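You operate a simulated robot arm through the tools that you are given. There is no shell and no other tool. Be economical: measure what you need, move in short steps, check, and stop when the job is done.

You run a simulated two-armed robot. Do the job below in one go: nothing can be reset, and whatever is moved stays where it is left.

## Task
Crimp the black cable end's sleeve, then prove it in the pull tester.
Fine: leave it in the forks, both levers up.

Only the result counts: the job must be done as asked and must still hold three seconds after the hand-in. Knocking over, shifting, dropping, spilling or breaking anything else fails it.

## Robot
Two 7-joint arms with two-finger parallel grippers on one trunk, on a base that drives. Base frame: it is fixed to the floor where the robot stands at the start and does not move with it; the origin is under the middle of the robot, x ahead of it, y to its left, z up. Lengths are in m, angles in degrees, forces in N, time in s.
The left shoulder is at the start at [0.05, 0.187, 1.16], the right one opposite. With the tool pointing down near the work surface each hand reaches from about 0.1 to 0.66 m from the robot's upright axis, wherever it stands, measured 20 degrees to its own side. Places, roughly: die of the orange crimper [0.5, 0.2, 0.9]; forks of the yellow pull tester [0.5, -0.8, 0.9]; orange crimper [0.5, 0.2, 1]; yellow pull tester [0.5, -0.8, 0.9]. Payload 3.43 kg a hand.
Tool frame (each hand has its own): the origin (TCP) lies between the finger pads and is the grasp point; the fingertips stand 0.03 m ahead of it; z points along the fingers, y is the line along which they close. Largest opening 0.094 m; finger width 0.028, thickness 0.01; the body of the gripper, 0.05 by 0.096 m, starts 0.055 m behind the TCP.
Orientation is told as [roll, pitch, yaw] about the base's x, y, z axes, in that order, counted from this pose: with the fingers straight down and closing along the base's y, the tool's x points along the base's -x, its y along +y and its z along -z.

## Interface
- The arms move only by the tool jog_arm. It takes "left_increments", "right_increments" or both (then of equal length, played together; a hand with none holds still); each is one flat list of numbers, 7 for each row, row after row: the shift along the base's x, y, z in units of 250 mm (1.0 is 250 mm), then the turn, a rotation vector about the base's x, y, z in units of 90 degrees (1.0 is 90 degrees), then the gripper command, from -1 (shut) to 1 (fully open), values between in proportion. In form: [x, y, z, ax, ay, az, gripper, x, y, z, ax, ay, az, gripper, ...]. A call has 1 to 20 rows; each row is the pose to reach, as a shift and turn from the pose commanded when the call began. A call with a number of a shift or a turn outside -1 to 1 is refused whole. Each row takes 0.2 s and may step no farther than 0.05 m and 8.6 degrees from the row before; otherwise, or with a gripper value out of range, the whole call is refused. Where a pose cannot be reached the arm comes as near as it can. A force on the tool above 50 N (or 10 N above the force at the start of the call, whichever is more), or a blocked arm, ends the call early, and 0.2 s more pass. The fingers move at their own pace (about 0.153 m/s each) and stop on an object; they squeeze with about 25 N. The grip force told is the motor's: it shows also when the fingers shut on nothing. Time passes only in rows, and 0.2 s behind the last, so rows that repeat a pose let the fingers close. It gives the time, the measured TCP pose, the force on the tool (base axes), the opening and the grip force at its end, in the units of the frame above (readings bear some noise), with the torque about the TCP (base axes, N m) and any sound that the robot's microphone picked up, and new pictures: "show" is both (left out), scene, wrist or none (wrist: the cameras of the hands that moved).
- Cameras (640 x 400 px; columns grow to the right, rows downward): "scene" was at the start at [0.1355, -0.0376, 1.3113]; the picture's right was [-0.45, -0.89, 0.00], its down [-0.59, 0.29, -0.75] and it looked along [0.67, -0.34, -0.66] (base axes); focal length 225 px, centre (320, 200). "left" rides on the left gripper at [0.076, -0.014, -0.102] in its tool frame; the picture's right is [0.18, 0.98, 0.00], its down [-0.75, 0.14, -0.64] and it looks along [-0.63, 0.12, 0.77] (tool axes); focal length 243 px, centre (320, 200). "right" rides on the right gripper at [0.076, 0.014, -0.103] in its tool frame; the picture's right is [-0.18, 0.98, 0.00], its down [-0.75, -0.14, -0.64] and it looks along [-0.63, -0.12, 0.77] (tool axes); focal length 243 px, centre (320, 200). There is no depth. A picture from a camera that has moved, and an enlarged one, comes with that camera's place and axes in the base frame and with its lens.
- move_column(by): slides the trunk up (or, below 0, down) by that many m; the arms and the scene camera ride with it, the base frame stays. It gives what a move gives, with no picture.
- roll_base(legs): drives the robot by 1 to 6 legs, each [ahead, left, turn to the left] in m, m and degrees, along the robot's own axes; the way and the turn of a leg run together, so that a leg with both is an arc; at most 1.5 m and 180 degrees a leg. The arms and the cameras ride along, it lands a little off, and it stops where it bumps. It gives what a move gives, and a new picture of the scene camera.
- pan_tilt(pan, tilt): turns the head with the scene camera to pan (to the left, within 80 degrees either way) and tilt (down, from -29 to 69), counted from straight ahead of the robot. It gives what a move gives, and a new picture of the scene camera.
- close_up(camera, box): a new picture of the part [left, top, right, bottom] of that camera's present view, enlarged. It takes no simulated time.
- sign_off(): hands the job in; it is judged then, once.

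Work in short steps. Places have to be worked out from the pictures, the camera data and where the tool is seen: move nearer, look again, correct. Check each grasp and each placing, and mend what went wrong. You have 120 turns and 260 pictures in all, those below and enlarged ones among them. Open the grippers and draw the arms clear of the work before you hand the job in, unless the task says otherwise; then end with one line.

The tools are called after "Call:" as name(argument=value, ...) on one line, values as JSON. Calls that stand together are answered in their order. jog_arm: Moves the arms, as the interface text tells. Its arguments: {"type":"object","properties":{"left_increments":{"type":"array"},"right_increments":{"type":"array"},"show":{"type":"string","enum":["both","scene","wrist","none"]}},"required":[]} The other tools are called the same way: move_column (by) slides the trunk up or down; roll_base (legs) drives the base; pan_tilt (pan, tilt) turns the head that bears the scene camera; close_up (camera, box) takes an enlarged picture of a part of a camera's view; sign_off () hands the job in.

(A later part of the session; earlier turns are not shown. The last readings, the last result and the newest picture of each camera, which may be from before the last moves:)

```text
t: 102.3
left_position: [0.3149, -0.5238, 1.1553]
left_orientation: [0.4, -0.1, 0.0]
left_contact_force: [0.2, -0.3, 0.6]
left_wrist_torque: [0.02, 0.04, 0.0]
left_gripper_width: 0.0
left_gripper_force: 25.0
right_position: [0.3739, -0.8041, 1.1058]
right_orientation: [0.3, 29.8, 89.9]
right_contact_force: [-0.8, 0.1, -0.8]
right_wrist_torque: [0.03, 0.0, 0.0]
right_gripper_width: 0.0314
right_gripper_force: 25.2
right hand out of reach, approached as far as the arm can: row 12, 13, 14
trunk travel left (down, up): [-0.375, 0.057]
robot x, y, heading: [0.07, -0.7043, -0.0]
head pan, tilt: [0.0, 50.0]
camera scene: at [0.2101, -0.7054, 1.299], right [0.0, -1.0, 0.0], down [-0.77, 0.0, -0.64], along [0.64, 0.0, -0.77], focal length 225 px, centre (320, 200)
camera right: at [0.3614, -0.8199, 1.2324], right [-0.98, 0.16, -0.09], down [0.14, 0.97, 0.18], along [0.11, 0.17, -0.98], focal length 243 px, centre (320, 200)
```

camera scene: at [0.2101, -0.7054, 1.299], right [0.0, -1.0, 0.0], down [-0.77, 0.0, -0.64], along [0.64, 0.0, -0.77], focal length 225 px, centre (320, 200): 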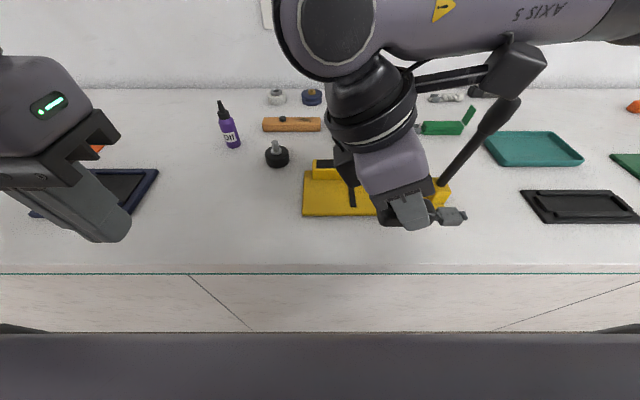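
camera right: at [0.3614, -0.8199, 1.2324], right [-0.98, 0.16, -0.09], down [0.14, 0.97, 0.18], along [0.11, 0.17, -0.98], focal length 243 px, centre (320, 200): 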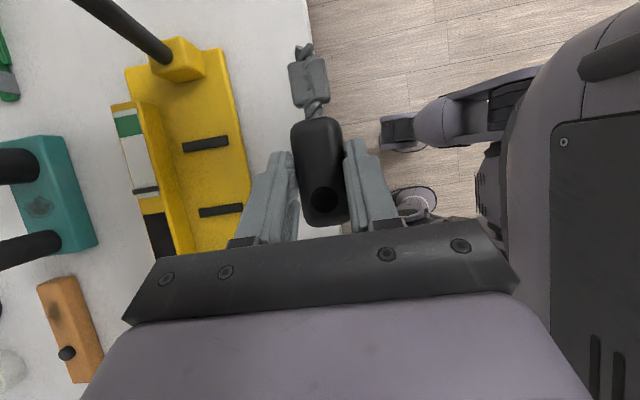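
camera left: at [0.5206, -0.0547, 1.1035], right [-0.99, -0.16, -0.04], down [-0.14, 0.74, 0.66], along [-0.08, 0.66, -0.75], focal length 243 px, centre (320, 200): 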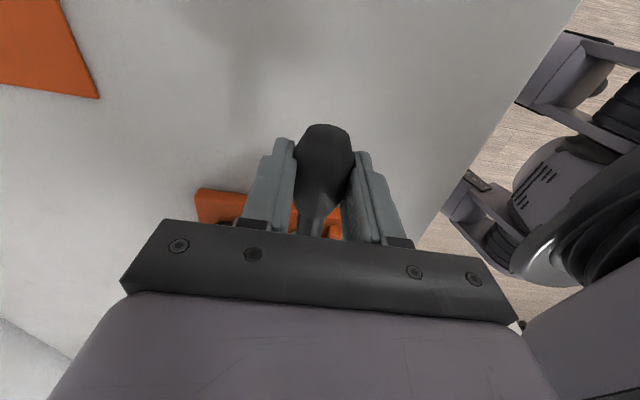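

Yaw +90 works, but x is limited here. I shift the base left 0.2 m so the right shoulder faces the tester, then reach out again.

Call:
roll_base(legs=[[0.01, 0.2, 0]])

Call:
jog_arm(right_increments=[0, -0.18, 0, 0, 0, 0, -1, 0.1, -0.33, 0, 0, 0, 0, -1, 0.2, -0.48, 0, 0, 0, 0, -1, 0.3, -0.62, 0, 0, 0, 0, -1, 0.4, -0.75, 0, 0, 0, 0, -1, 0.5, -0.8, 0, 0, 0, 0, -1, 0.58, -0.8, 0, 0, 0, 0, -1], show="scene")

```text
t: 104.7
left_position: [0.3241, -0.3228, 1.1559]
left_orientation: [0.3, -0.1, 0.1]
left_contact_force: [-0.3, 0.5, -0.1]
left_wrist_torque: [-0.03, 0.03, 0.01]
left_gripper_width: 0.0001
left_gripper_force: 25.4
right_position: [0.3847, -0.6037, 1.1048]
right_orientation: [0.2, 29.8, 89.9]
right_contact_force: [-0.1, 0.3, -1.4]
right_wrist_torque: [-0.02, -0.02, 0.01]
right_gripper_width: 0.0312
right_gripper_force: 24.8
trunk travel left (down, up): [-0.375, 0.057]
robot x, y, heading: [0.0846, -0.5016, -0.2]
head pan, tilt: [0.0, 50.0]
camera scene: at [0.2197, -0.5041, 1.299], right [0.0, -1.0, 0.0], down [-0.77, 0.0, -0.64], along [0.64, 0.0, -0.77], focal length 225 px, centre (320, 200)
```

scene: 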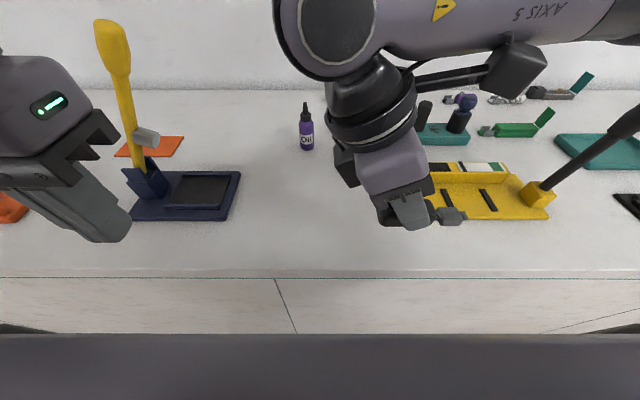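

```text
t: 106.3
left_position: [0.3233, -0.3226, 1.1561]
left_orientation: [0.4, -0.1, 0.1]
left_contact_force: [-0.3, 0.0, 0.0]
left_wrist_torque: [-0.01, 0.01, 0.02]
left_gripper_width: 0.0002
left_gripper_force: 24.8
right_position: [0.3637, -0.707, 1.0638]
right_orientation: [0.2, 29.8, 89.9]
right_contact_force: [0.9, -0.5, -1.4]
right_wrist_torque: [-0.03, -0.02, 0.03]
right_gripper_width: 0.0317
right_gripper_force: 24.5
right hand out of reach, approached as far as the arm can: row 1, 2, 3, 4, 5, 6, 7
trunk travel left (down, up): [-0.375, 0.057]
robot x, y, heading: [0.0829, -0.5019, -0.0]
head pan, tilt: [0.0, 50.0]
camera scene: at [0.2197, -0.5044, 1.299], right [0.0, -1.0, 0.0], down [-0.77, 0.0, -0.64], along [0.64, 0.0, -0.77], focal length 225 px, centre (320, 200)
```

scene: 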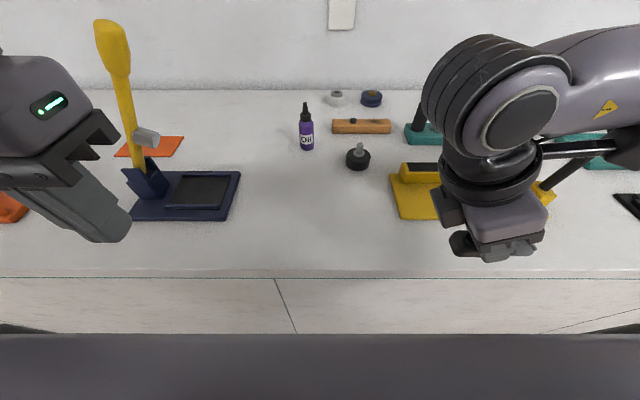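

The +90 orientation is awkward there. Instead I'll lay the cable down on free counter left of the tester and regrasp it upright; first I bring the hand back out to free space.

Call:
jog_arm(right_increments=[-0.1, 0.14, 0, 0, 0, 0, -1, -0.2, 0.28, 0, 0, 0, 0, -1, -0.3, 0.42, 0, 0, 0, 0, -1, -0.4, 0.56, 0, 0, 0, 0, -1, -0.5, 0.7, 0, 0, 0, 0, -1, -0.56, 0.84, 0, 0, 0, 0, -1, -0.56, 0.84, 0, 0, 0, 0, -1], show="none")

```text
t: 107.3
left_position: [0.3246, -0.3233, 1.1561]
left_orientation: [0.4, 0.0, 0.2]
left_contact_force: [0.1, -0.6, 0.0]
left_wrist_torque: [0.04, 0.0, 0.01]
left_gripper_width: 0.0
left_gripper_force: 25.3
right_position: [0.2748, -0.571, 1.0597]
right_orientation: [-0.5, 30.9, 89.9]
right_contact_force: [1.7, 1.4, -2.3]
right_wrist_torque: [-0.18, 0.31, -0.2]
right_gripper_width: 0.0312
right_gripper_force: 25.0
trunk travel left (down, up): [-0.375, 0.057]
robot x, y, heading: [0.0792, -0.5047, 0.0]
head pan, tilt: [0.0, 50.0]
stopped in row 5 (right hand): the force on the tool passed its limit at 183 N (the readings are from after the stop); the commanded pose is now the measured one
```

That was relative to the measured pose, so the hand ran too far back and bumped (the robot's own body, it seems). I move it forward and turn it back toward yaw 0, then check.

Call:
jog_arm(right_increments=[0.08, 0, 0.02, 0, 0, 0, -1, 0.2, -0.02, 0.06, 0, 0, -0.06, -1, 0.32, -0.04, 0.1, 0, 0, -0.15, -1, 0.42, -0.06, 0.12, 0, 0, -0.24, -1, 0.5, -0.08, 0.12, 0, 0, -0.33, -1, 0.56, -0.1, 0.12, 0, 0, -0.42, -1, 0.6, -0.1, 0.12, 0, 0, -0.51, -1, 0.6, -0.1, 0.12, 0, 0, -0.6, -1, 0.6, -0.1, 0.12, 0, 0, -0.69, -1, 0.6, -0.1, 0.12, 0, 0, -0.78, -1, 0.6, -0.1, 0.12, 0, 0, -0.87, -1, 0.6, -0.1, 0.12, 0, 0, -0.96, -1], show="both")

```text
t: 109.9
left_position: [0.323, -0.3229, 1.1547]
left_orientation: [0.4, -0.1, 0.2]
left_contact_force: [-0.3, 0.3, 0.8]
left_wrist_torque: [-0.01, 0.02, 0.01]
left_gripper_width: 0.0003
left_gripper_force: 25.0
right_position: [0.4248, -0.5966, 1.09]
right_orientation: [-0.6, 30.9, 3.1]
right_contact_force: [0.1, 0.5, -0.6]
right_wrist_torque: [-0.03, -0.02, 0.0]
right_gripper_width: 0.0313
right_gripper_force: 25.0
trunk travel left (down, up): [-0.375, 0.057]
robot x, y, heading: [0.0819, -0.5052, 0.0]
head pan, tilt: [0.0, 50.0]
camera scene: at [0.2197, -0.5046, 1.299], right [0.0, -1.0, 0.0], down [-0.77, 0.0, -0.64], along [0.64, 0.0, -0.77], focal length 225 px, centre (320, 200)
camera right: at [0.4128, -0.5823, 1.2178], right [0.1, 0.99, -0.1], down [0.98, -0.08, 0.16], along [0.15, -0.12, -0.98], focal length 243 px, centre (320, 200)
```

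scene: 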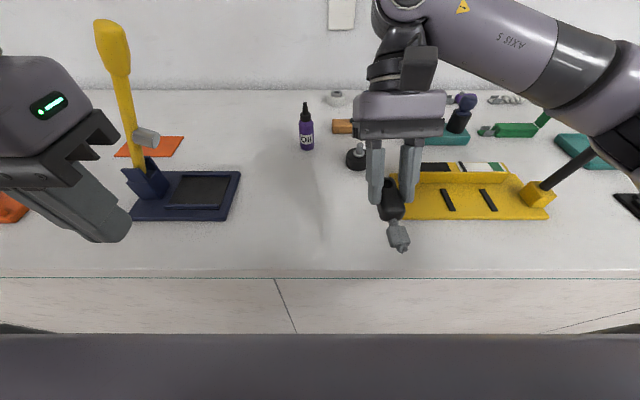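
right: 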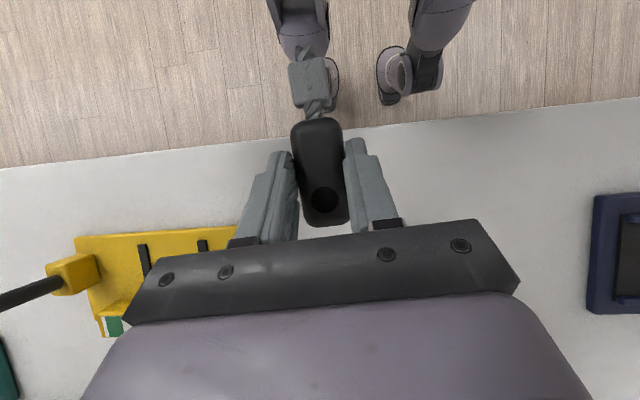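

The cable is still firmly held. I lower it here onto the free counter (tip toward me) at about (0.53, −0.55).

Call:
jog_arm(right_increments=[0.1, 0.05, -0.05, 0.007, -0.01, -0.034, -1, 0.2, 0.1, -0.15, 0.007, -0.01, -0.034, -1, 0.3, 0.15, -0.25, 0.007, -0.01, -0.034, -1, 0.4, 0.19, -0.35, 0.007, -0.01, -0.034, -1, 0.42, 0.19, -0.44, 0.007, -0.01, -0.034, -1, 0.42, 0.19, -0.49, 0.007, -0.01, -0.034, -1, 0.42, 0.19, -0.515, 0.007, -0.01, -0.034, -1], show="wrist")

Call:
close_up(camera="scene", box=[300, 130, 420, 230])

```text
t: 111.5
left_position: [0.3249, -0.3226, 1.1558]
left_orientation: [0.4, -0.1, 0.2]
left_contact_force: [0.3, -0.6, -0.6]
left_wrist_torque: [-0.03, 0.03, 0.02]
left_gripper_width: 0.0002
left_gripper_force: 25.0
right_position: [0.5305, -0.5492, 0.9622]
right_orientation: [0.2, 30.0, 0.7]
right_contact_force: [0.7, 0.5, -1.4]
right_wrist_torque: [0.0, -0.03, -0.04]
right_gripper_width: 0.0312
right_gripper_force: 24.2
trunk travel left (down, up): [-0.375, 0.057]
robot x, y, heading: [0.0846, -0.5052, 0.0]
head pan, tilt: [0.0, 50.0]
camera right: at [0.5164, -0.5355, 1.0895], right [0.15, 0.98, -0.09], down [0.98, -0.13, 0.18], along [0.16, -0.11, -0.98], focal length 243 px, centre (320, 200)
```

right: 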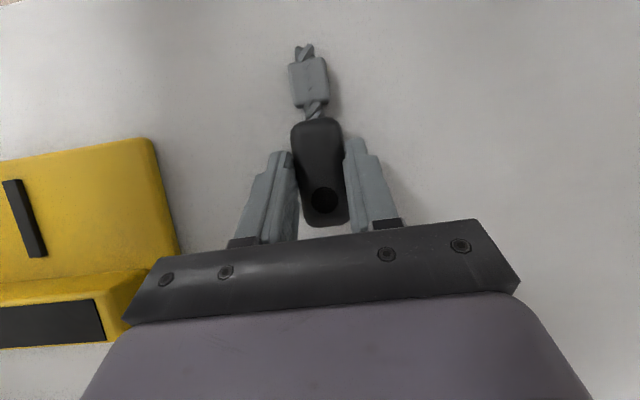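

```text
4.00 times, centred on (360, 180) of scene
camera zoom: at [0.2197, -0.5044, 1.299], right [0.0, -1.0, 0.0], down [-0.77, 0.0, -0.64], along [0.64, 0.0, -0.77], focal length 900 px, centre (160, 280)
```

zoom: 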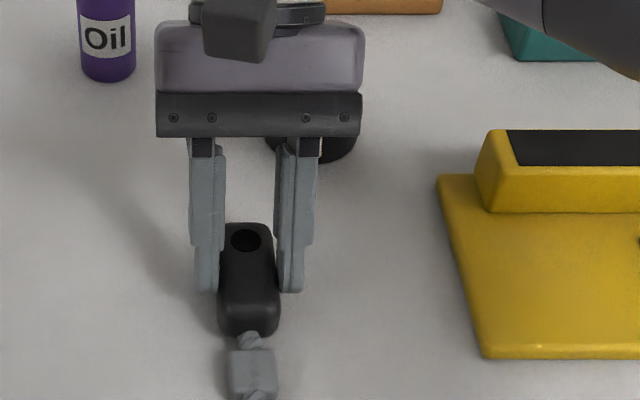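

Almost on the surface. I lower 3 mm, open, set the hand upright (−30° about y), and regrip.

Call:
jog_arm(right_increments=[0, 0, -0.012, 0, 0, 0, -1, 0, 0, -0.01, 0, 0, 0, -0.2, 0, 0, -0.006, 0, 0, 0, 0.25, 0, 0, 0.01, 0, -0.08, 0, 0.25, 0, 0, 0.03, 0, -0.16, 0, 0.25, 0, 0, 0.03, 0, -0.24, 0, 0.25, 0, 0, 0.03, 0, -0.32, 0, 0.25, 0, 0, 0.02, 0, -0.333, 0, 0.25, 0, 0, 0.0, 0, -0.333, 0, 0.25], show="wrist")

Call:
close_up(camera="scene", box=[300, 130, 420, 230])

```text
t: 113.5
left_position: [0.3229, -0.3233, 1.1558]
left_orientation: [0.4, -0.1, 0.3]
left_contact_force: [-0.7, 0.8, -0.5]
left_wrist_torque: [-0.05, 0.04, 0.04]
left_gripper_width: 0.0
left_gripper_force: 25.3
right_position: [0.5308, -0.5481, 0.9628]
right_orientation: [-0.2, 0.0, 0.6]
right_contact_force: [0.1, -0.2, -0.3]
right_wrist_torque: [-0.02, -0.01, 0.03]
right_gripper_width: 0.0586
right_gripper_force: 0.1
trunk travel left (down, up): [-0.375, 0.057]
robot x, y, heading: [0.0815, -0.5092, 0.2]
head pan, tilt: [0.0, 50.0]
camera right: at [0.4543, -0.5349, 1.0648], right [0.17, 0.98, 0.0], down [0.76, -0.13, 0.64], along [0.63, -0.11, -0.77], focal length 243 px, centre (320, 200)
```

right: 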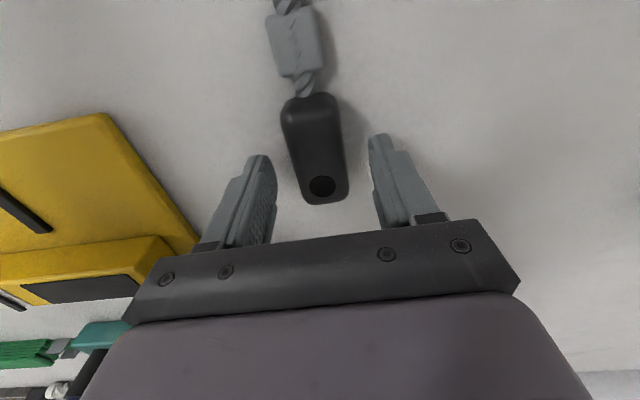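

```text
4.00 times, centred on (360, 180) of scene
camera zoom: at [0.2196, -0.5043, 1.299], right [0.0, -1.0, 0.0], down [-0.77, 0.0, -0.64], along [0.64, 0.0, -0.77], focal length 900 px, centre (160, 280)
```

zoom: 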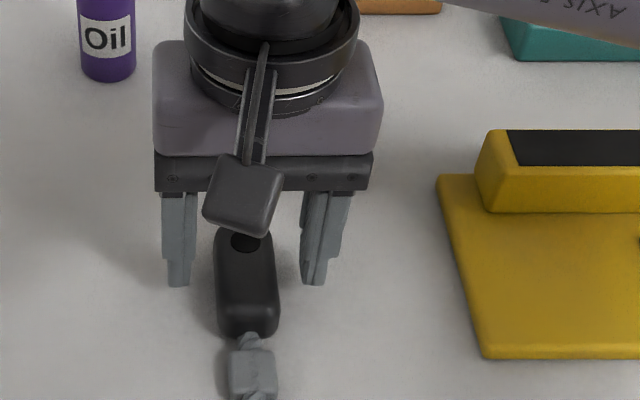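

Fingers straddle the body nicely. I close, lift, and turn −90° so the tip points +y.

Call:
jog_arm(right_increments=[0, 0, 0, 0, 0, 0, -0.4, 0, 0, 0, 0, 0, 0, -1, 0, 0, 0, 0, 0, 0, -1, 0, 0, 0.15, 0, 0, 0, -1, 0, 0, 0.3, 0, 0, 0, -1, 0, -0.02, 0.42, 0, 0, -0.09, -1, 0, -0.04, 0.44, 0, 0, -0.18, -1, 0, -0.06, 0.44, 0, 0, -0.27, -1, 0, -0.08, 0.44, 0, 0, -0.36, -1, 0, -0.1, 0.44, 0, 0, -0.45, -1, 0, -0.1, 0.44, 0, 0, -0.54, -1, 0, -0.1, 0.44, 0, 0, -0.63, -1, 0, -0.1, 0.44, 0, 0, -0.72, -1, 0, -0.1, 0.44, 0, 0, -0.81, -1, 0, -0.1, 0.44, 0, 0, -0.9, -1, 0, -0.1, 0.44, 0, 0, -0.99, -1, 0, -0.1, 0.44, 0, 0, -1.0, -1], show="both")

```text
t: 117.1
left_position: [0.3238, -0.3227, 1.1557]
left_orientation: [0.4, -0.1, 0.1]
left_contact_force: [0.3, 0.0, -0.2]
left_wrist_torque: [-0.01, 0.0, 0.0]
left_gripper_width: 0.0
left_gripper_force: 25.2
right_position: [0.53, -0.575, 1.0719]
right_orientation: [-0.3, 0.1, -89.6]
right_contact_force: [0.4, -0.2, -1.4]
right_wrist_torque: [-0.02, -0.01, -0.01]
right_gripper_width: 0.0315
right_gripper_force: 26.0
trunk travel left (down, up): [-0.375, 0.057]
robot x, y, heading: [0.0814, -0.5032, 0.0]
head pan, tilt: [0.0, 50.0]
camera scene: at [0.2197, -0.5043, 1.299], right [0.0, -1.0, 0.0], down [-0.77, 0.0, -0.64], along [0.64, 0.0, -0.77], focal length 225 px, centre (320, 200)
camera right: at [0.5446, -0.4981, 1.1748], right [0.98, -0.18, 0.0], down [-0.13, -0.76, 0.64], along [-0.12, -0.63, -0.77], focal length 243 px, centre (320, 200)
```

scene: 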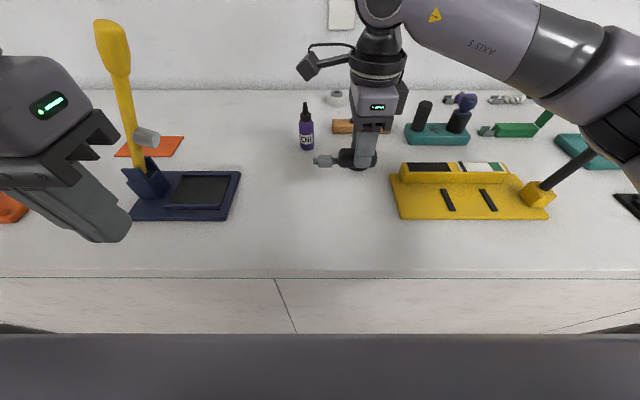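
right: 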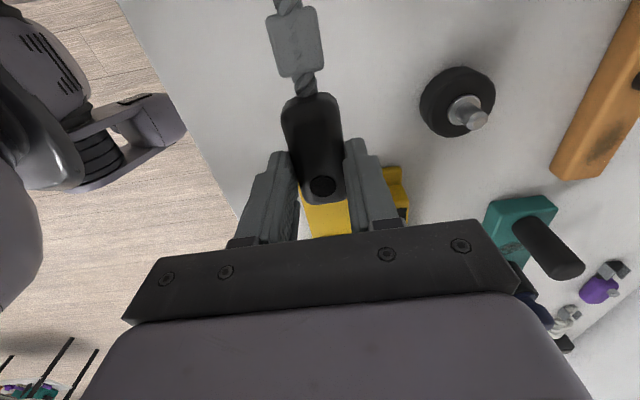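

Good. I move over the tester: y to about −0.825, keeping height, and look.

Call:
jog_arm(right_increments=[0, -0.18, 0, 0, 0, 0, -1, 0, -0.36, 0, 0, 0, 0, -1, -0.01, -0.54, 0, 0, 0, 0, -1, -0.02, -0.72, -0.05, 0, 0, 0, -1, -0.02, -0.88, -0.12, 0, 0, 0, -1, -0.02, -1.0, -0.2, 0, 0, -0.004, -1, -0.02, -1.0, -0.2, 0, 0, -0.004, -1], show="both")

Call:
close_up(camera="scene", box=[390, 110, 560, 230])

```text
t: 118.7
left_position: [0.324, -0.3231, 1.1555]
left_orientation: [0.4, -0.1, 0.3]
left_contact_force: [-0.4, 0.1, 0.0]
left_wrist_torque: [0.02, -0.01, -0.01]
left_gripper_width: 0.0
left_gripper_force: 25.6
right_position: [0.5243, -0.824, 1.0228]
right_orientation: [-0.2, 0.2, -89.8]
right_contact_force: [-0.3, 0.8, -1.6]
right_wrist_torque: [-0.05, 0.02, 0.01]
right_gripper_width: 0.0313
right_gripper_force: 24.9
trunk travel left (down, up): [-0.375, 0.057]
robot x, y, heading: [0.0829, -0.5001, 0.2]
head pan, tilt: [0.0, 50.0]
camera scene: at [0.2197, -0.5041, 1.299], right [0.0, -1.0, 0.0], down [-0.77, 0.0, -0.64], along [0.64, 0.0, -0.77], focal length 225 px, centre (320, 200)
camera right: at [0.5397, -0.7487, 1.1253], right [0.98, -0.18, 0.0], down [-0.13, -0.75, 0.64], along [-0.12, -0.63, -0.77], focal length 243 px, centre (320, 200)
```

scene: 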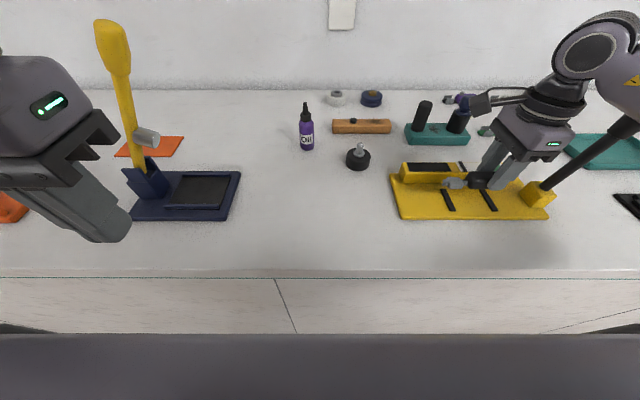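
right: 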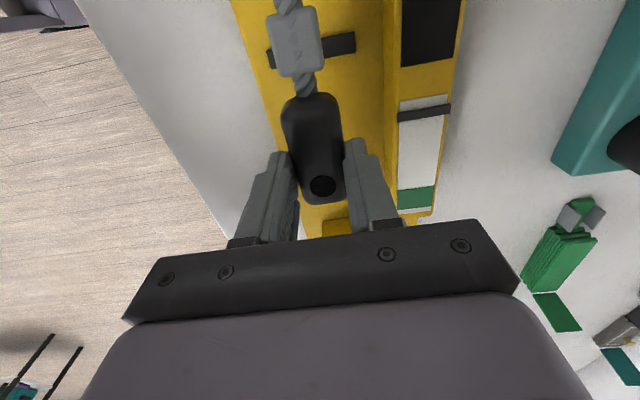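

```text
3.33 times, centred on (475, 170) of scene
camera zoom: at [0.2197, -0.5041, 1.299], right [0.0, -1.0, 0.0], down [-0.77, 0.0, -0.64], along [0.64, 0.0, -0.77], focal length 750 px, centre (-197, 300)
```

zoom: 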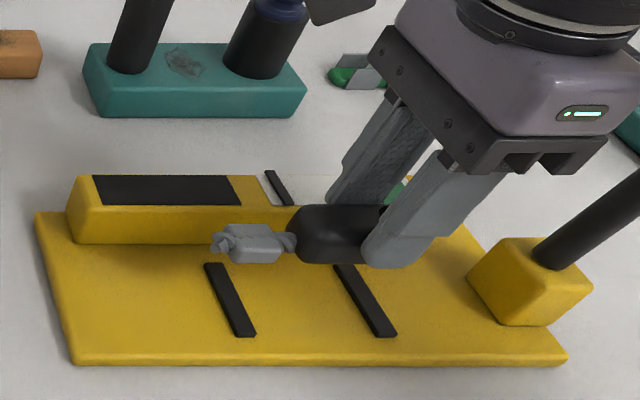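

The cable aligns with y and x≈0.525. I set the TCP to y≈−0.838 (sleeve over the left fork, body over the right one), lowering gradually.

Call:
jog_arm(right_increments=[0, -0.03, -0.06, 0, 0, 0, -1, 0.003, -0.056, -0.12, 0, 0, 0, -1, 0.003, -0.056, -0.15, 0, 0, 0, -1, 0.003, -0.056, -0.17, 0, 0, 0, -1], show="wrist")

Call:
close_up(camera="scene", box=[390, 140, 560, 230])

```text
t: 119.7
left_position: [0.3247, -0.322, 1.1561]
left_orientation: [0.4, 0.0, 0.2]
left_contact_force: [-0.1, 0.1, -0.4]
left_wrist_torque: [-0.01, 0.0, 0.01]
left_gripper_width: 0.0
left_gripper_force: 25.0
right_position: [0.5242, -0.8383, 0.9806]
right_orientation: [-0.2, 0.0, -89.8]
right_contact_force: [-0.4, 0.7, -1.3]
right_wrist_torque: [-0.02, 0.0, -0.02]
right_gripper_width: 0.0313
right_gripper_force: 25.1
trunk travel left (down, up): [-0.375, 0.057]
robot x, y, heading: [0.083, -0.5075, 0.1]
head pan, tilt: [0.0, 50.0]
camera right: at [0.5401, -0.7626, 1.0832], right [0.98, -0.18, 0.0], down [-0.14, -0.76, 0.64], along [-0.12, -0.63, -0.77], focal length 243 px, centre (320, 200)
```

right: 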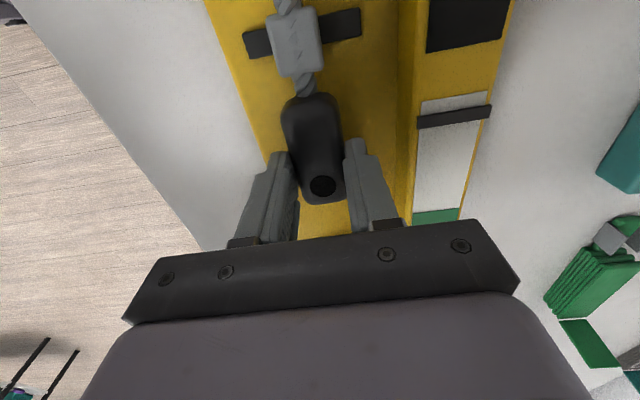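

```text
3.76 times, centred on (475, 185) of scene
camera zoom: at [0.2197, -0.5044, 1.299], right [0.0, -1.0, 0.0], down [-0.77, 0.0, -0.64], along [0.64, 0.0, -0.77], focal length 847 px, centre (-264, 256)
```

zoom: 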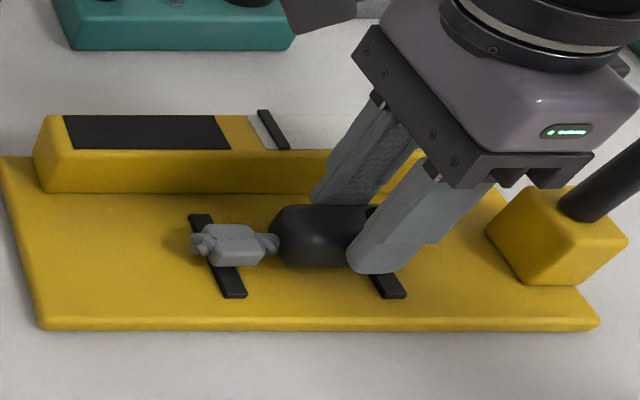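

Sleeve lies over the left fork, body over the right. I lower to contact, open moderately, and lift away.

Call:
jog_arm(right_increments=[0, 0, -0.012, 0, 0, 0, -1, 0, 0, -0.022, 0, 0, 0, -1, 0, 0, -0.022, 0, 0, 0, -1], show="none")

Call:
close_up(camera="scene", box=[420, 150, 530, 220])

```text
t: 120.5
left_position: [0.3229, -0.322, 1.1562]
left_orientation: [0.3, -0.2, 0.2]
left_contact_force: [0.1, 0.0, 1.0]
left_wrist_torque: [0.0, -0.05, 0.02]
left_gripper_width: 0.0
left_gripper_force: 25.3
right_position: [0.5244, -0.8381, 0.978]
right_orientation: [0.2, 0.1, -89.9]
right_contact_force: [-2.4, -3.1, 23.3]
right_wrist_torque: [-0.09, 0.13, 0.02]
right_gripper_width: 0.0313
right_gripper_force: 24.8
trunk travel left (down, up): [-0.375, 0.057]
robot x, y, heading: [0.081, -0.5039, 0.2]
head pan, tilt: [0.0, 50.0]
```

```text
5.71 times, centred on (475, 185) of scene
camera zoom: at [0.2176, -0.5034, 1.2996], right [0.0, -1.0, 0.0], down [-0.76, 0.0, -0.64], along [0.64, 0.0, -0.76], focal length 1285 px, centre (-566, 286)
```

zoom: 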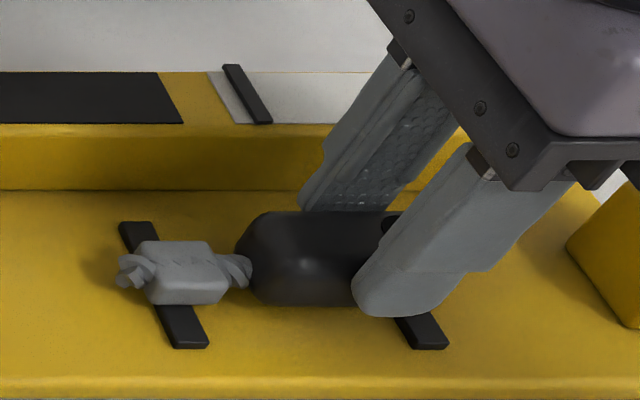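

It rests on the forks (contact at 0.978 as predicted). I release and lift.

Call:
jog_arm(right_increments=[0, 0, 0.008, 0, 0, 0, -0.2, 0, 0, 0.012, 0, 0, 0, 0.0, 0, 0, 0.014, 0, 0, 0, 0.05, 0, 0, 0.1, 0, 0, 0, 0.05, 0, 0, 0.25, 0, 0, 0, 0.05, 0, 0, 0.43, 0, 0, 0, 0.05, 0, 0.05, 0.6, 0, 0, 0, 0, 0, 0.2, 0.65, 0, 0, 0, -1], show="wrist")

Call:
close_up(camera="scene", box=[390, 110, 570, 230])

```text
t: 122.3
left_position: [0.3242, -0.3215, 1.1547]
left_orientation: [0.4, -0.1, 0.2]
left_contact_force: [-0.1, 0.3, 0.1]
left_wrist_torque: [-0.02, -0.02, 0.03]
left_gripper_width: 0.0
left_gripper_force: 24.6
right_position: [0.5242, -0.7867, 1.1377]
right_orientation: [-0.2, 0.0, -89.7]
right_contact_force: [0.6, 0.4, 0.2]
right_wrist_torque: [-0.01, 0.0, 0.01]
right_gripper_width: 0.0001
right_gripper_force: 25.1
trunk travel left (down, up): [-0.375, 0.057]
robot x, y, heading: [0.0825, -0.504, -0.1]
head pan, tilt: [0.0, 50.0]
camera right: at [0.5406, -0.711, 1.2399], right [0.98, -0.18, -0.01], down [-0.13, -0.75, 0.64], along [-0.12, -0.63, -0.77], focal length 243 px, centre (320, 200)
```

right: 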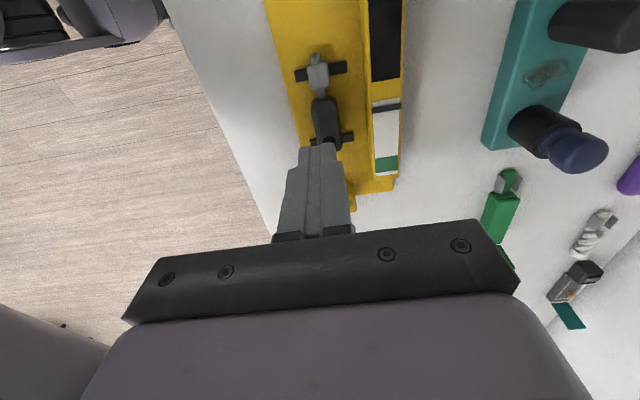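

```text
3.33 times, centred on (480, 170) of scene
camera zoom: at [0.2198, -0.5036, 1.2989], right [0.0, -1.0, 0.0], down [-0.77, 0.0, -0.64], along [0.64, 0.0, -0.77], focal length 750 px, centre (-213, 300)
```

zoom: 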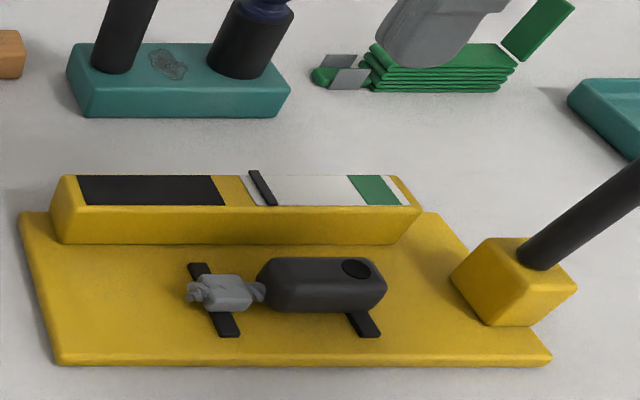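

Cable is nicely laid over both forks; gauge needle at zero. Next the tester's lever: I pull the right hand to +y, then drive right 0.35 m so the hand can sweep the lever toward −y.

Call:
jog_arm(right_increments=[-0.05, 0.18, 0.05, 0, 0, 0, -1, -0.1, 0.36, 0.1, 0, 0, 0, -1, -0.15, 0.54, 0.12, 0, 0, 0, -1, -0.2, 0.72, 0.12, 0, 0, 0, -1, -0.2, 0.9, 0.12, 0, 0, 0, -1], show="none")

Call:
roll_base(legs=[[0, -0.33, 0]])

Call:
pan_tilt(pan=-10, tilt=48)

```text
t: 123.5
left_position: [0.3237, -0.3217, 1.1564]
left_orientation: [0.3, -0.2, 0.2]
left_contact_force: [-0.4, 0.0, 0.2]
left_wrist_torque: [-0.01, 0.0, 0.0]
left_gripper_width: 0.0002
left_gripper_force: 25.2
right_position: [0.4753, -0.5625, 1.1687]
right_orientation: [-0.3, 0.0, -89.8]
right_contact_force: [-0.2, 0.5, 0.1]
right_wrist_torque: [-0.01, 0.01, 0.0]
right_gripper_width: 0.0001
right_gripper_force: 25.4
trunk travel left (down, up): [-0.375, 0.057]
robot x, y, heading: [0.0786, -0.4996, -0.0]
head pan, tilt: [0.0, 50.0]
```

```text
t: 127.0
left_position: [0.3254, -0.657, 1.155]
left_orientation: [0.4, 0.0, 0.4]
left_contact_force: [0.2, -0.5, -0.5]
left_wrist_torque: [0.02, -0.04, -0.01]
left_gripper_width: 0.0001
left_gripper_force: 24.9
right_position: [0.4764, -0.8956, 1.1669]
right_orientation: [-0.2, 0.1, -89.5]
right_contact_force: [-0.2, 0.6, -0.5]
right_wrist_torque: [0.03, -0.02, -0.02]
right_gripper_width: 0.0
right_gripper_force: 24.9
trunk travel left (down, up): [-0.375, 0.057]
robot x, y, heading: [0.0804, -0.839, 0.3]
head pan, tilt: [0.0, 50.0]
camera scene: at [0.221, -0.8385, 1.299], right [0.01, -1.0, 0.0], down [-0.77, 0.0, -0.64], along [0.64, 0.0, -0.77], focal length 225 px, centre (320, 200)
```

scene: 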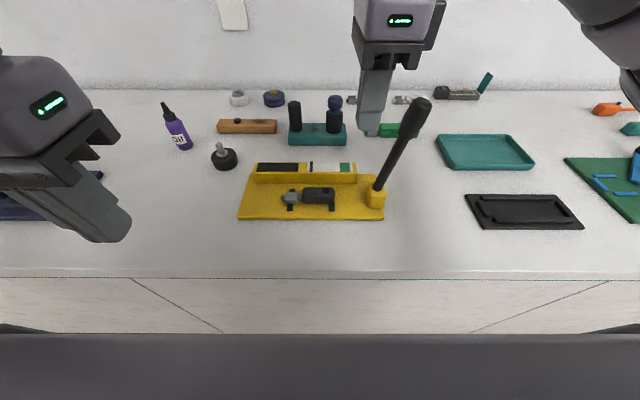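

```text
t: 127.7
left_position: [0.3262, -0.656, 1.1561]
left_orientation: [0.4, -0.2, 0.3]
left_contact_force: [0.3, 0.7, 0.1]
left_wrist_torque: [0.0, -0.01, -0.02]
left_gripper_width: 0.0002
left_gripper_force: 25.3
right_position: [0.4767, -0.8961, 1.1671]
right_orientation: [-0.3, 0.1, -89.5]
right_contact_force: [0.9, 0.0, -0.2]
right_wrist_torque: [0.0, -0.02, -0.04]
right_gripper_width: 0.0
right_gripper_force: 24.9
trunk travel left (down, up): [-0.375, 0.057]
robot x, y, heading: [0.084, -0.8373, 0.2]
head pan, tilt: [-10.0, 48.0]
camera scene: at [0.2217, -0.8519, 1.3017], right [-0.17, -0.99, 0.0], down [-0.73, 0.12, -0.67], along [0.66, -0.11, -0.74], focal length 225 px, centre (320, 200)
```

scene: 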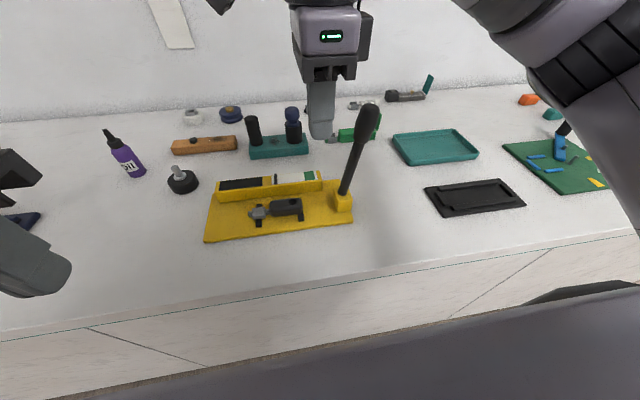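

Lever pivot is about (0.52, −0.947, 0.97), leaning −y like the crimper's. I bring the closed fingers to its +y side and sweep it to about 50°.

Call:
jog_arm(right_increments=[0.09, 0, -0.05, 0, 0, 0, -1, 0.173, 0, -0.108, 0, 0, 0, -1, 0.173, -0.136, -0.108, 0, 0, 0, -1, 0.173, -0.216, -0.108, 0, 0, 0, -1, 0.173, -0.296, -0.112, 0, 0, 0, -1, 0.173, -0.376, -0.132, 0, 0, 0, -1, 0.173, -0.448, -0.156, 0, 0, 0, -1, 0.173, -0.52, -0.196, 0, 0, 0, -1, 0.173, -0.588, -0.24, 0, 0, 0, -1], show="scene")

Call:
close_up(camera="scene", box=[200, 90, 420, 250])

```text
t: 129.7
left_position: [0.3241, -0.6561, 1.1568]
left_orientation: [0.4, -0.1, 0.3]
left_contact_force: [-0.4, -0.4, -0.7]
left_wrist_torque: [0.02, 0.01, 0.01]
left_gripper_width: 0.0
left_gripper_force: 24.6
right_position: [0.52, -1.0439, 1.1071]
right_orientation: [-0.2, 0.1, -89.4]
right_contact_force: [-0.4, -0.3, 0.9]
right_wrist_torque: [0.06, 0.01, 0.02]
right_gripper_width: 0.0001
right_gripper_force: 25.2
trunk travel left (down, up): [-0.375, 0.057]
robot x, y, heading: [0.0814, -0.8401, 0.2]
head pan, tilt: [-10.0, 48.0]
camera scene: at [0.2216, -0.8519, 1.3017], right [-0.17, -0.99, 0.0], down [-0.73, 0.12, -0.67], along [0.66, -0.11, -0.74], focal length 225 px, centre (320, 200)
```

scene: 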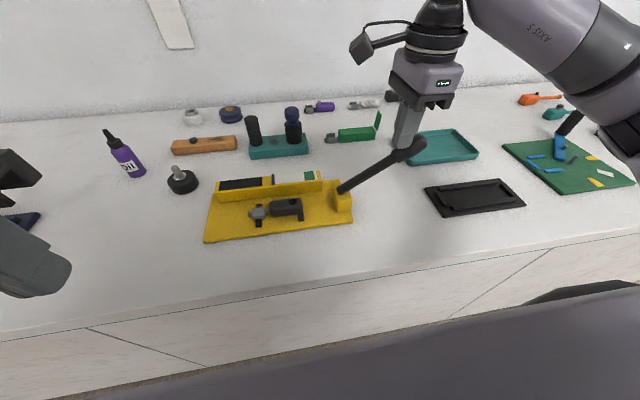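

```text
2.50 times, centred on (310, 170) of scene
camera zoom: at [0.2216, -0.8519, 1.3017], right [-0.17, -0.99, 0.0], down [-0.73, 0.12, -0.67], along [0.66, -0.11, -0.74], focal length 562 px, centre (345, 275)
```

zoom: 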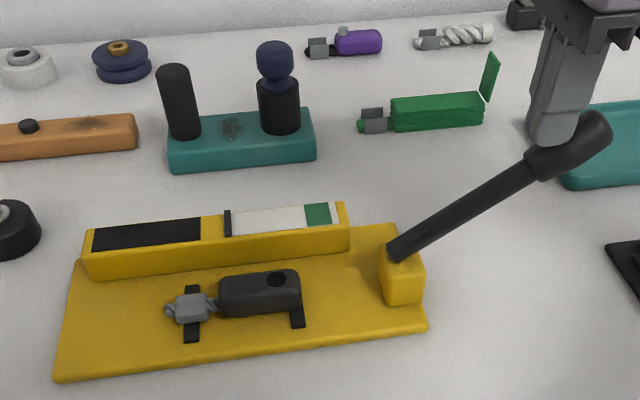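

It turns freely that way. I continue down toward horizontal, watching force and gauge.

Call:
jog_arm(right_increments=[0, -0.055, -0.058, 0, 0, 0, -1, 0, -0.104, -0.116, 0, 0, 0, -1, 0, -0.134, -0.16, 0, 0, 0, -1, 0, -0.16, -0.204, 0, 0, 0, -1, 0, -0.18, -0.254, 0, 0, 0, -1, 0, -0.2, -0.304, 0, 0, 0, -1], show="scene")

Call:
close_up(camera="scene", box=[200, 90, 420, 250])

```text
t: 131.1
left_position: [0.3246, -0.657, 1.1543]
left_orientation: [0.4, -0.1, 0.4]
left_contact_force: [-0.3, 0.1, -1.0]
left_wrist_torque: [0.01, 0.0, 0.01]
left_gripper_width: 0.0
left_gripper_force: 25.4
right_position: [0.5198, -1.092, 1.0319]
right_orientation: [-0.4, 0.1, -89.5]
right_contact_force: [-0.2, 0.9, 0.6]
right_wrist_torque: [0.01, 0.01, 0.02]
right_gripper_width: 0.0
right_gripper_force: 25.2
trunk travel left (down, up): [-0.375, 0.057]
robot x, y, heading: [0.0846, -0.8397, 0.4]
head pan, tilt: [-10.0, 48.0]
camera scene: at [0.2217, -0.8521, 1.3017], right [-0.17, -0.99, 0.0], down [-0.73, 0.12, -0.67], along [0.66, -0.11, -0.74], focal length 225 px, centre (320, 200)
```

scene: 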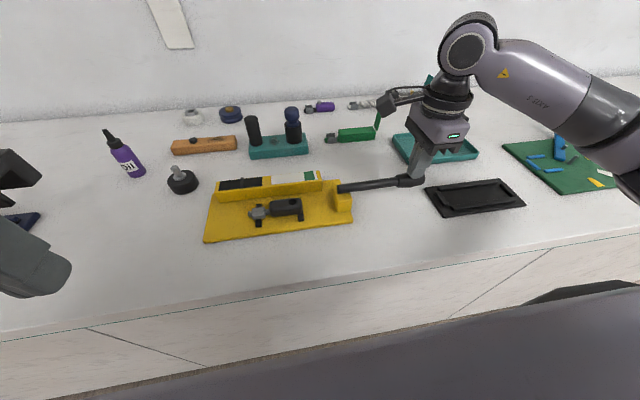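

```text
2.50 times, centred on (310, 170) of scene
camera zoom: at [0.2217, -0.8521, 1.3017], right [-0.17, -0.99, 0.0], down [-0.73, 0.12, -0.67], along [0.66, -0.11, -0.74], focal length 562 px, centre (345, 275)
```

zoom: 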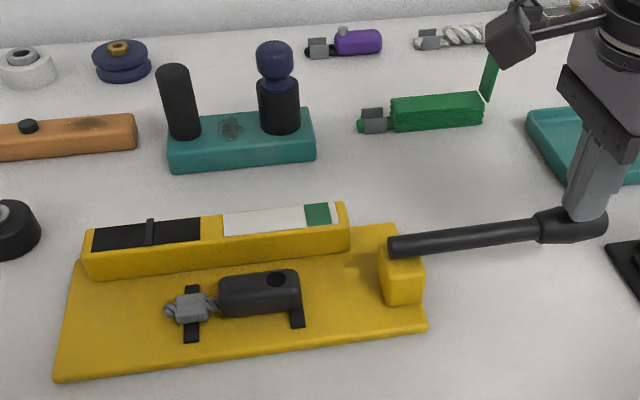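

The gauge needle moved, but left onto the black field rather than toward green. I look closer before going on.

Call:
close_up(camera="scene", box=[205, 160, 355, 245])

Call:
close_up(camera="scene", box=[215, 165, 330, 200])

```text
4.27 times, centred on (280, 202) of scene
camera zoom: at [0.2217, -0.8521, 1.3017], right [-0.17, -0.99, 0.0], down [-0.73, 0.12, -0.67], along [0.66, -0.11, -0.74], focal length 960 px, centre (491, 189)
```

zoom: 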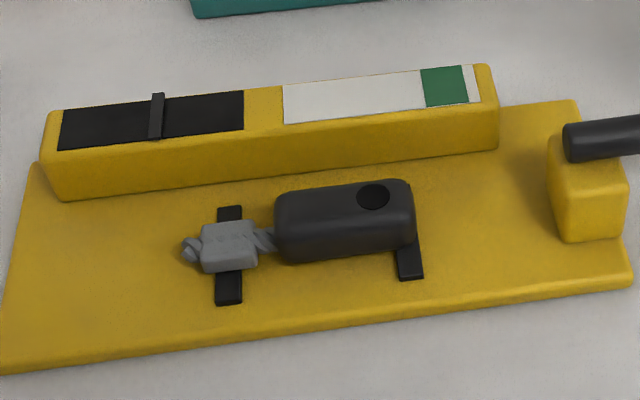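

```text
5.57 times, centred on (272, 182) of scene
camera zoom: at [0.2217, -0.8521, 1.3017], right [-0.17, -0.99, 0.0], down [-0.73, 0.12, -0.67], along [0.66, -0.11, -0.74], focal length 1252 px, centre (584, 297)
```

zoom: 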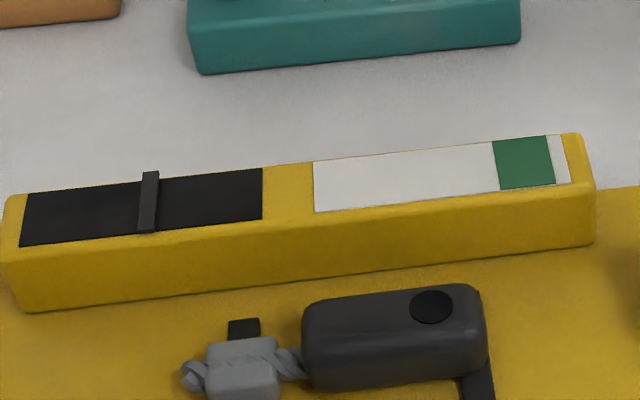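

The needle sits mid black field — perhaps a "not loaded" sign, perhaps because the lever isn't yet at its stop. I press a little further down before judging.

Call:
jog_arm(right_increments=[0, -0.005, -0.03, 0, 0, 0, -1, 0, -0.005, -0.06, 0, 0, 0, -1, 0, 0, -0.09, 0, 0, 0, -1, 0, 0.005, -0.12, 0, 0, 0, -1], show="none")

Call:
close_up(camera="scene", box=[200, 90, 420, 250])

```text
t: 131.8
left_position: [0.3217, -0.6547, 1.1562]
left_orientation: [0.4, -0.2, 0.4]
left_contact_force: [1.2, 0.0, -0.4]
left_wrist_torque: [-0.01, 0.03, 0.04]
left_gripper_width: 0.0001
left_gripper_force: 24.8
right_position: [0.5209, -1.0937, 1.0261]
right_orientation: [1.3, 0.6, -89.4]
right_contact_force: [-12.6, 1.1, 25.3]
right_wrist_torque: [0.06, 0.15, 0.02]
right_gripper_width: 0.0
right_gripper_force: 25.3
trunk travel left (down, up): [-0.375, 0.057]
robot x, y, heading: [0.0825, -0.8393, 0.4]
head pan, tilt: [-10.0, 48.0]
stopped in row 3 (right hand): the force on the tool passed its limit at 56 N (the readings are from after the stop); the commanded pose is now the measured one
```

```text
2.50 times, centred on (310, 170) of scene
camera zoom: at [0.2184, -0.8513, 1.3022], right [-0.17, -0.99, 0.0], down [-0.73, 0.12, -0.67], along [0.66, -0.11, -0.74], focal length 562 px, centre (345, 275)
```

zoom: 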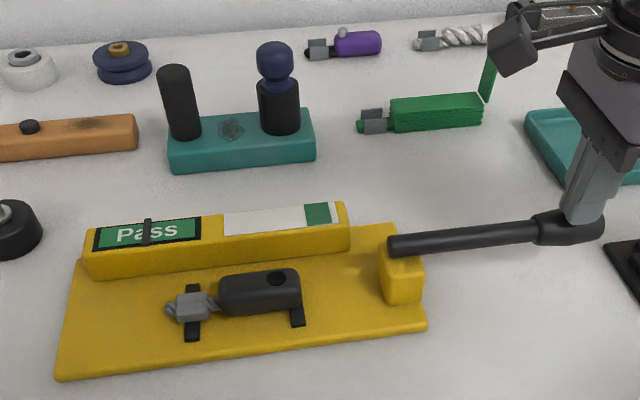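

"Pass" is displayed. Now I raise the tester lever: lift, open around the handle (fingers already close along x), descend and grip.

Call:
jog_arm(right_increments=[0, 0, 0.1, -0.014, 0, 0, -1, 0, 0, 0.24, -0.014, -0.006, 0, 0, 0, 0, 0.24, -0.014, -0.006, 0, 1, 0, 0, 0.24, -0.014, -0.006, 0, 1, 0, 0, 0.1, -0.014, -0.006, 0, 1, 0, 0, -0.05, -0.014, -0.006, 0, 1, 0, 0, -0.13, -0.014, -0.006, 0, 1], show="both")

```text
t: 133.4
left_position: [0.3241, -0.6568, 1.1558]
left_orientation: [0.3, 0.0, 0.4]
left_contact_force: [0.3, 0.0, 0.0]
left_wrist_torque: [0.02, 0.01, -0.01]
left_gripper_width: 0.0003
left_gripper_force: 25.1
right_position: [0.5237, -1.0952, 0.9905]
right_orientation: [1.3, -0.9, -89.8]
right_contact_force: [-0.2, 0.0, -0.5]
right_wrist_torque: [-0.02, -0.02, 0.0]
right_gripper_width: 0.0941
right_gripper_force: 0.0
trunk travel left (down, up): [-0.375, 0.057]
robot x, y, heading: [0.0788, -0.8403, 0.2]
head pan, tilt: [-10.0, 48.0]
camera scene: at [0.2217, -0.8522, 1.3017], right [-0.17, -0.99, 0.0], down [-0.73, 0.12, -0.67], along [0.66, -0.11, -0.74], focal length 225 px, centre (320, 200)
camera right: at [0.5358, -1.0175, 1.0923], right [0.98, -0.18, 0.03], down [-0.15, -0.74, 0.65], along [-0.1, -0.64, -0.76], focal length 243 px, centre (320, 200)
```

scene: 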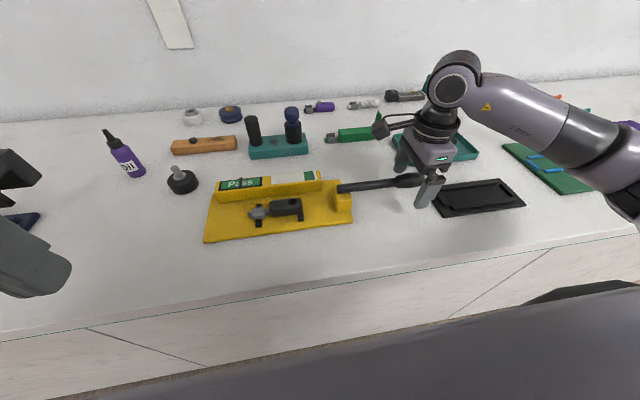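
right: 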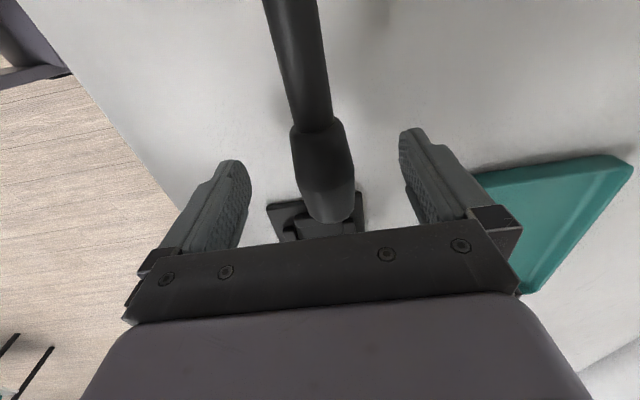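

The handle is between the fingers. I grip and raise the lever along its arc to about 56°.

Call:
jog_arm(right_increments=[0, 0, 0, 0, 0, 0, 0, 0, 0, 0, 0, 0, 0, -1, 0, 0, 0, 0, 0, 0, -1, 0, 0.019, 0.102, 0, 0, 0, -1, 0, 0.056, 0.199, 0, 0, 0, -1, 0, 0.11, 0.288, 0, 0, 0, -1, 0, 0.178, 0.367, 0, 0, 0, -1, 0, 0.259, 0.432, 0, 0, 0, -1], show="scene")

```text
t: 135.2
left_position: [0.3276, -0.6583, 1.1559]
left_orientation: [0.5, 0.2, 0.3]
left_contact_force: [-0.3, 0.6, -0.2]
left_wrist_torque: [0.01, -0.03, -0.02]
left_gripper_width: 0.0002
left_gripper_force: 25.2
right_position: [0.5267, -1.0333, 1.0992]
right_orientation: [1.9, -1.0, -90.1]
right_contact_force: [24.7, -20.5, 13.4]
right_wrist_torque: [-1.3, -0.2, 0.14]
right_gripper_width: 0.0319
right_gripper_force: 45.3
trunk travel left (down, up): [-0.375, 0.057]
robot x, y, heading: [0.0819, -0.8409, 0.5]
head pan, tilt: [-10.0, 48.0]
camera scene: at [0.2238, -0.8538, 1.3016], right [-0.17, -0.99, 0.0], down [-0.73, 0.13, -0.67], along [0.66, -0.11, -0.74], focal length 225 px, centre (320, 200)
```

scene: 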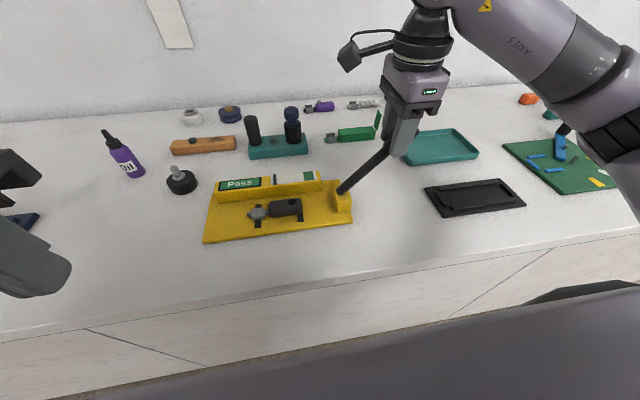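

Pass stays and the needle is back at zero. I release, hop over to the −y side with closed fingers.

Call:
jog_arm(right_increments=[0, 0, 0, 0, 0, 0, 0.5, 0, 0, 0, 0, 0, 0, 1, 0, 0, 0.15, -0.02, 0, 0, 1, 0, 0, 0.3, -0.02, 0.01, 0, 1, -0.015, -0.15, 0.36, -0.02, 0.01, 0, 0, -0.015, -0.3, 0.36, -0.02, 0.01, 0, -1, -0.015, -0.36, 0.3, -0.02, 0.01, 0, -1, -0.015, -0.36, 0.15, -0.02, 0.01, 0, -1, -0.015, -0.36, 0.05, -0.02, 0.01, 0, -1], show="scene")

Call:
close_up(camera="scene", box=[300, 60, 480, 240])

```text
t: 137.2
left_position: [0.3242, -0.6558, 1.1556]
left_orientation: [0.5, -0.1, 0.4]
left_contact_force: [-0.3, 1.3, 0.2]
left_wrist_torque: [0.01, 0.0, 0.03]
left_gripper_width: 0.0001
left_gripper_force: 25.3
right_position: [0.5183, -1.1201, 1.1081]
right_orientation: [0.5, -2.6, -89.8]
right_contact_force: [-1.0, 0.5, 0.1]
right_wrist_torque: [-0.02, 0.04, 0.0]
right_gripper_width: 0.0
right_gripper_force: 24.9
trunk travel left (down, up): [-0.375, 0.057]
robot x, y, heading: [0.0853, -0.8422, 0.2]
head pan, tilt: [-10.0, 48.0]
camera scene: at [0.2217, -0.8522, 1.3017], right [-0.17, -0.99, 0.0], down [-0.73, 0.12, -0.67], along [0.66, -0.11, -0.74], focal length 225 px, centre (320, 200)
```

scene: 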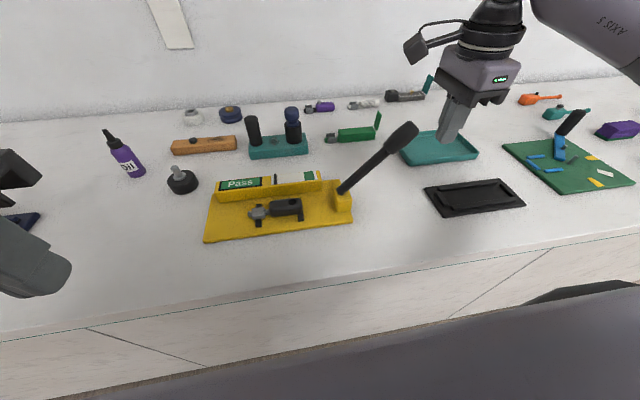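

```text
2.22 times, centred on (390, 150) of scene
camera zoom: at [0.2217, -0.8522, 1.3017], right [-0.17, -0.99, 0.0], down [-0.73, 0.12, -0.67], along [0.66, -0.11, -0.74], focal length 500 px, centre (164, 311)
```

zoom: 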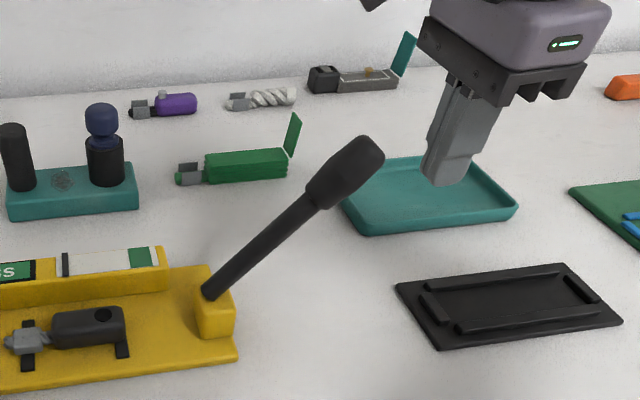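

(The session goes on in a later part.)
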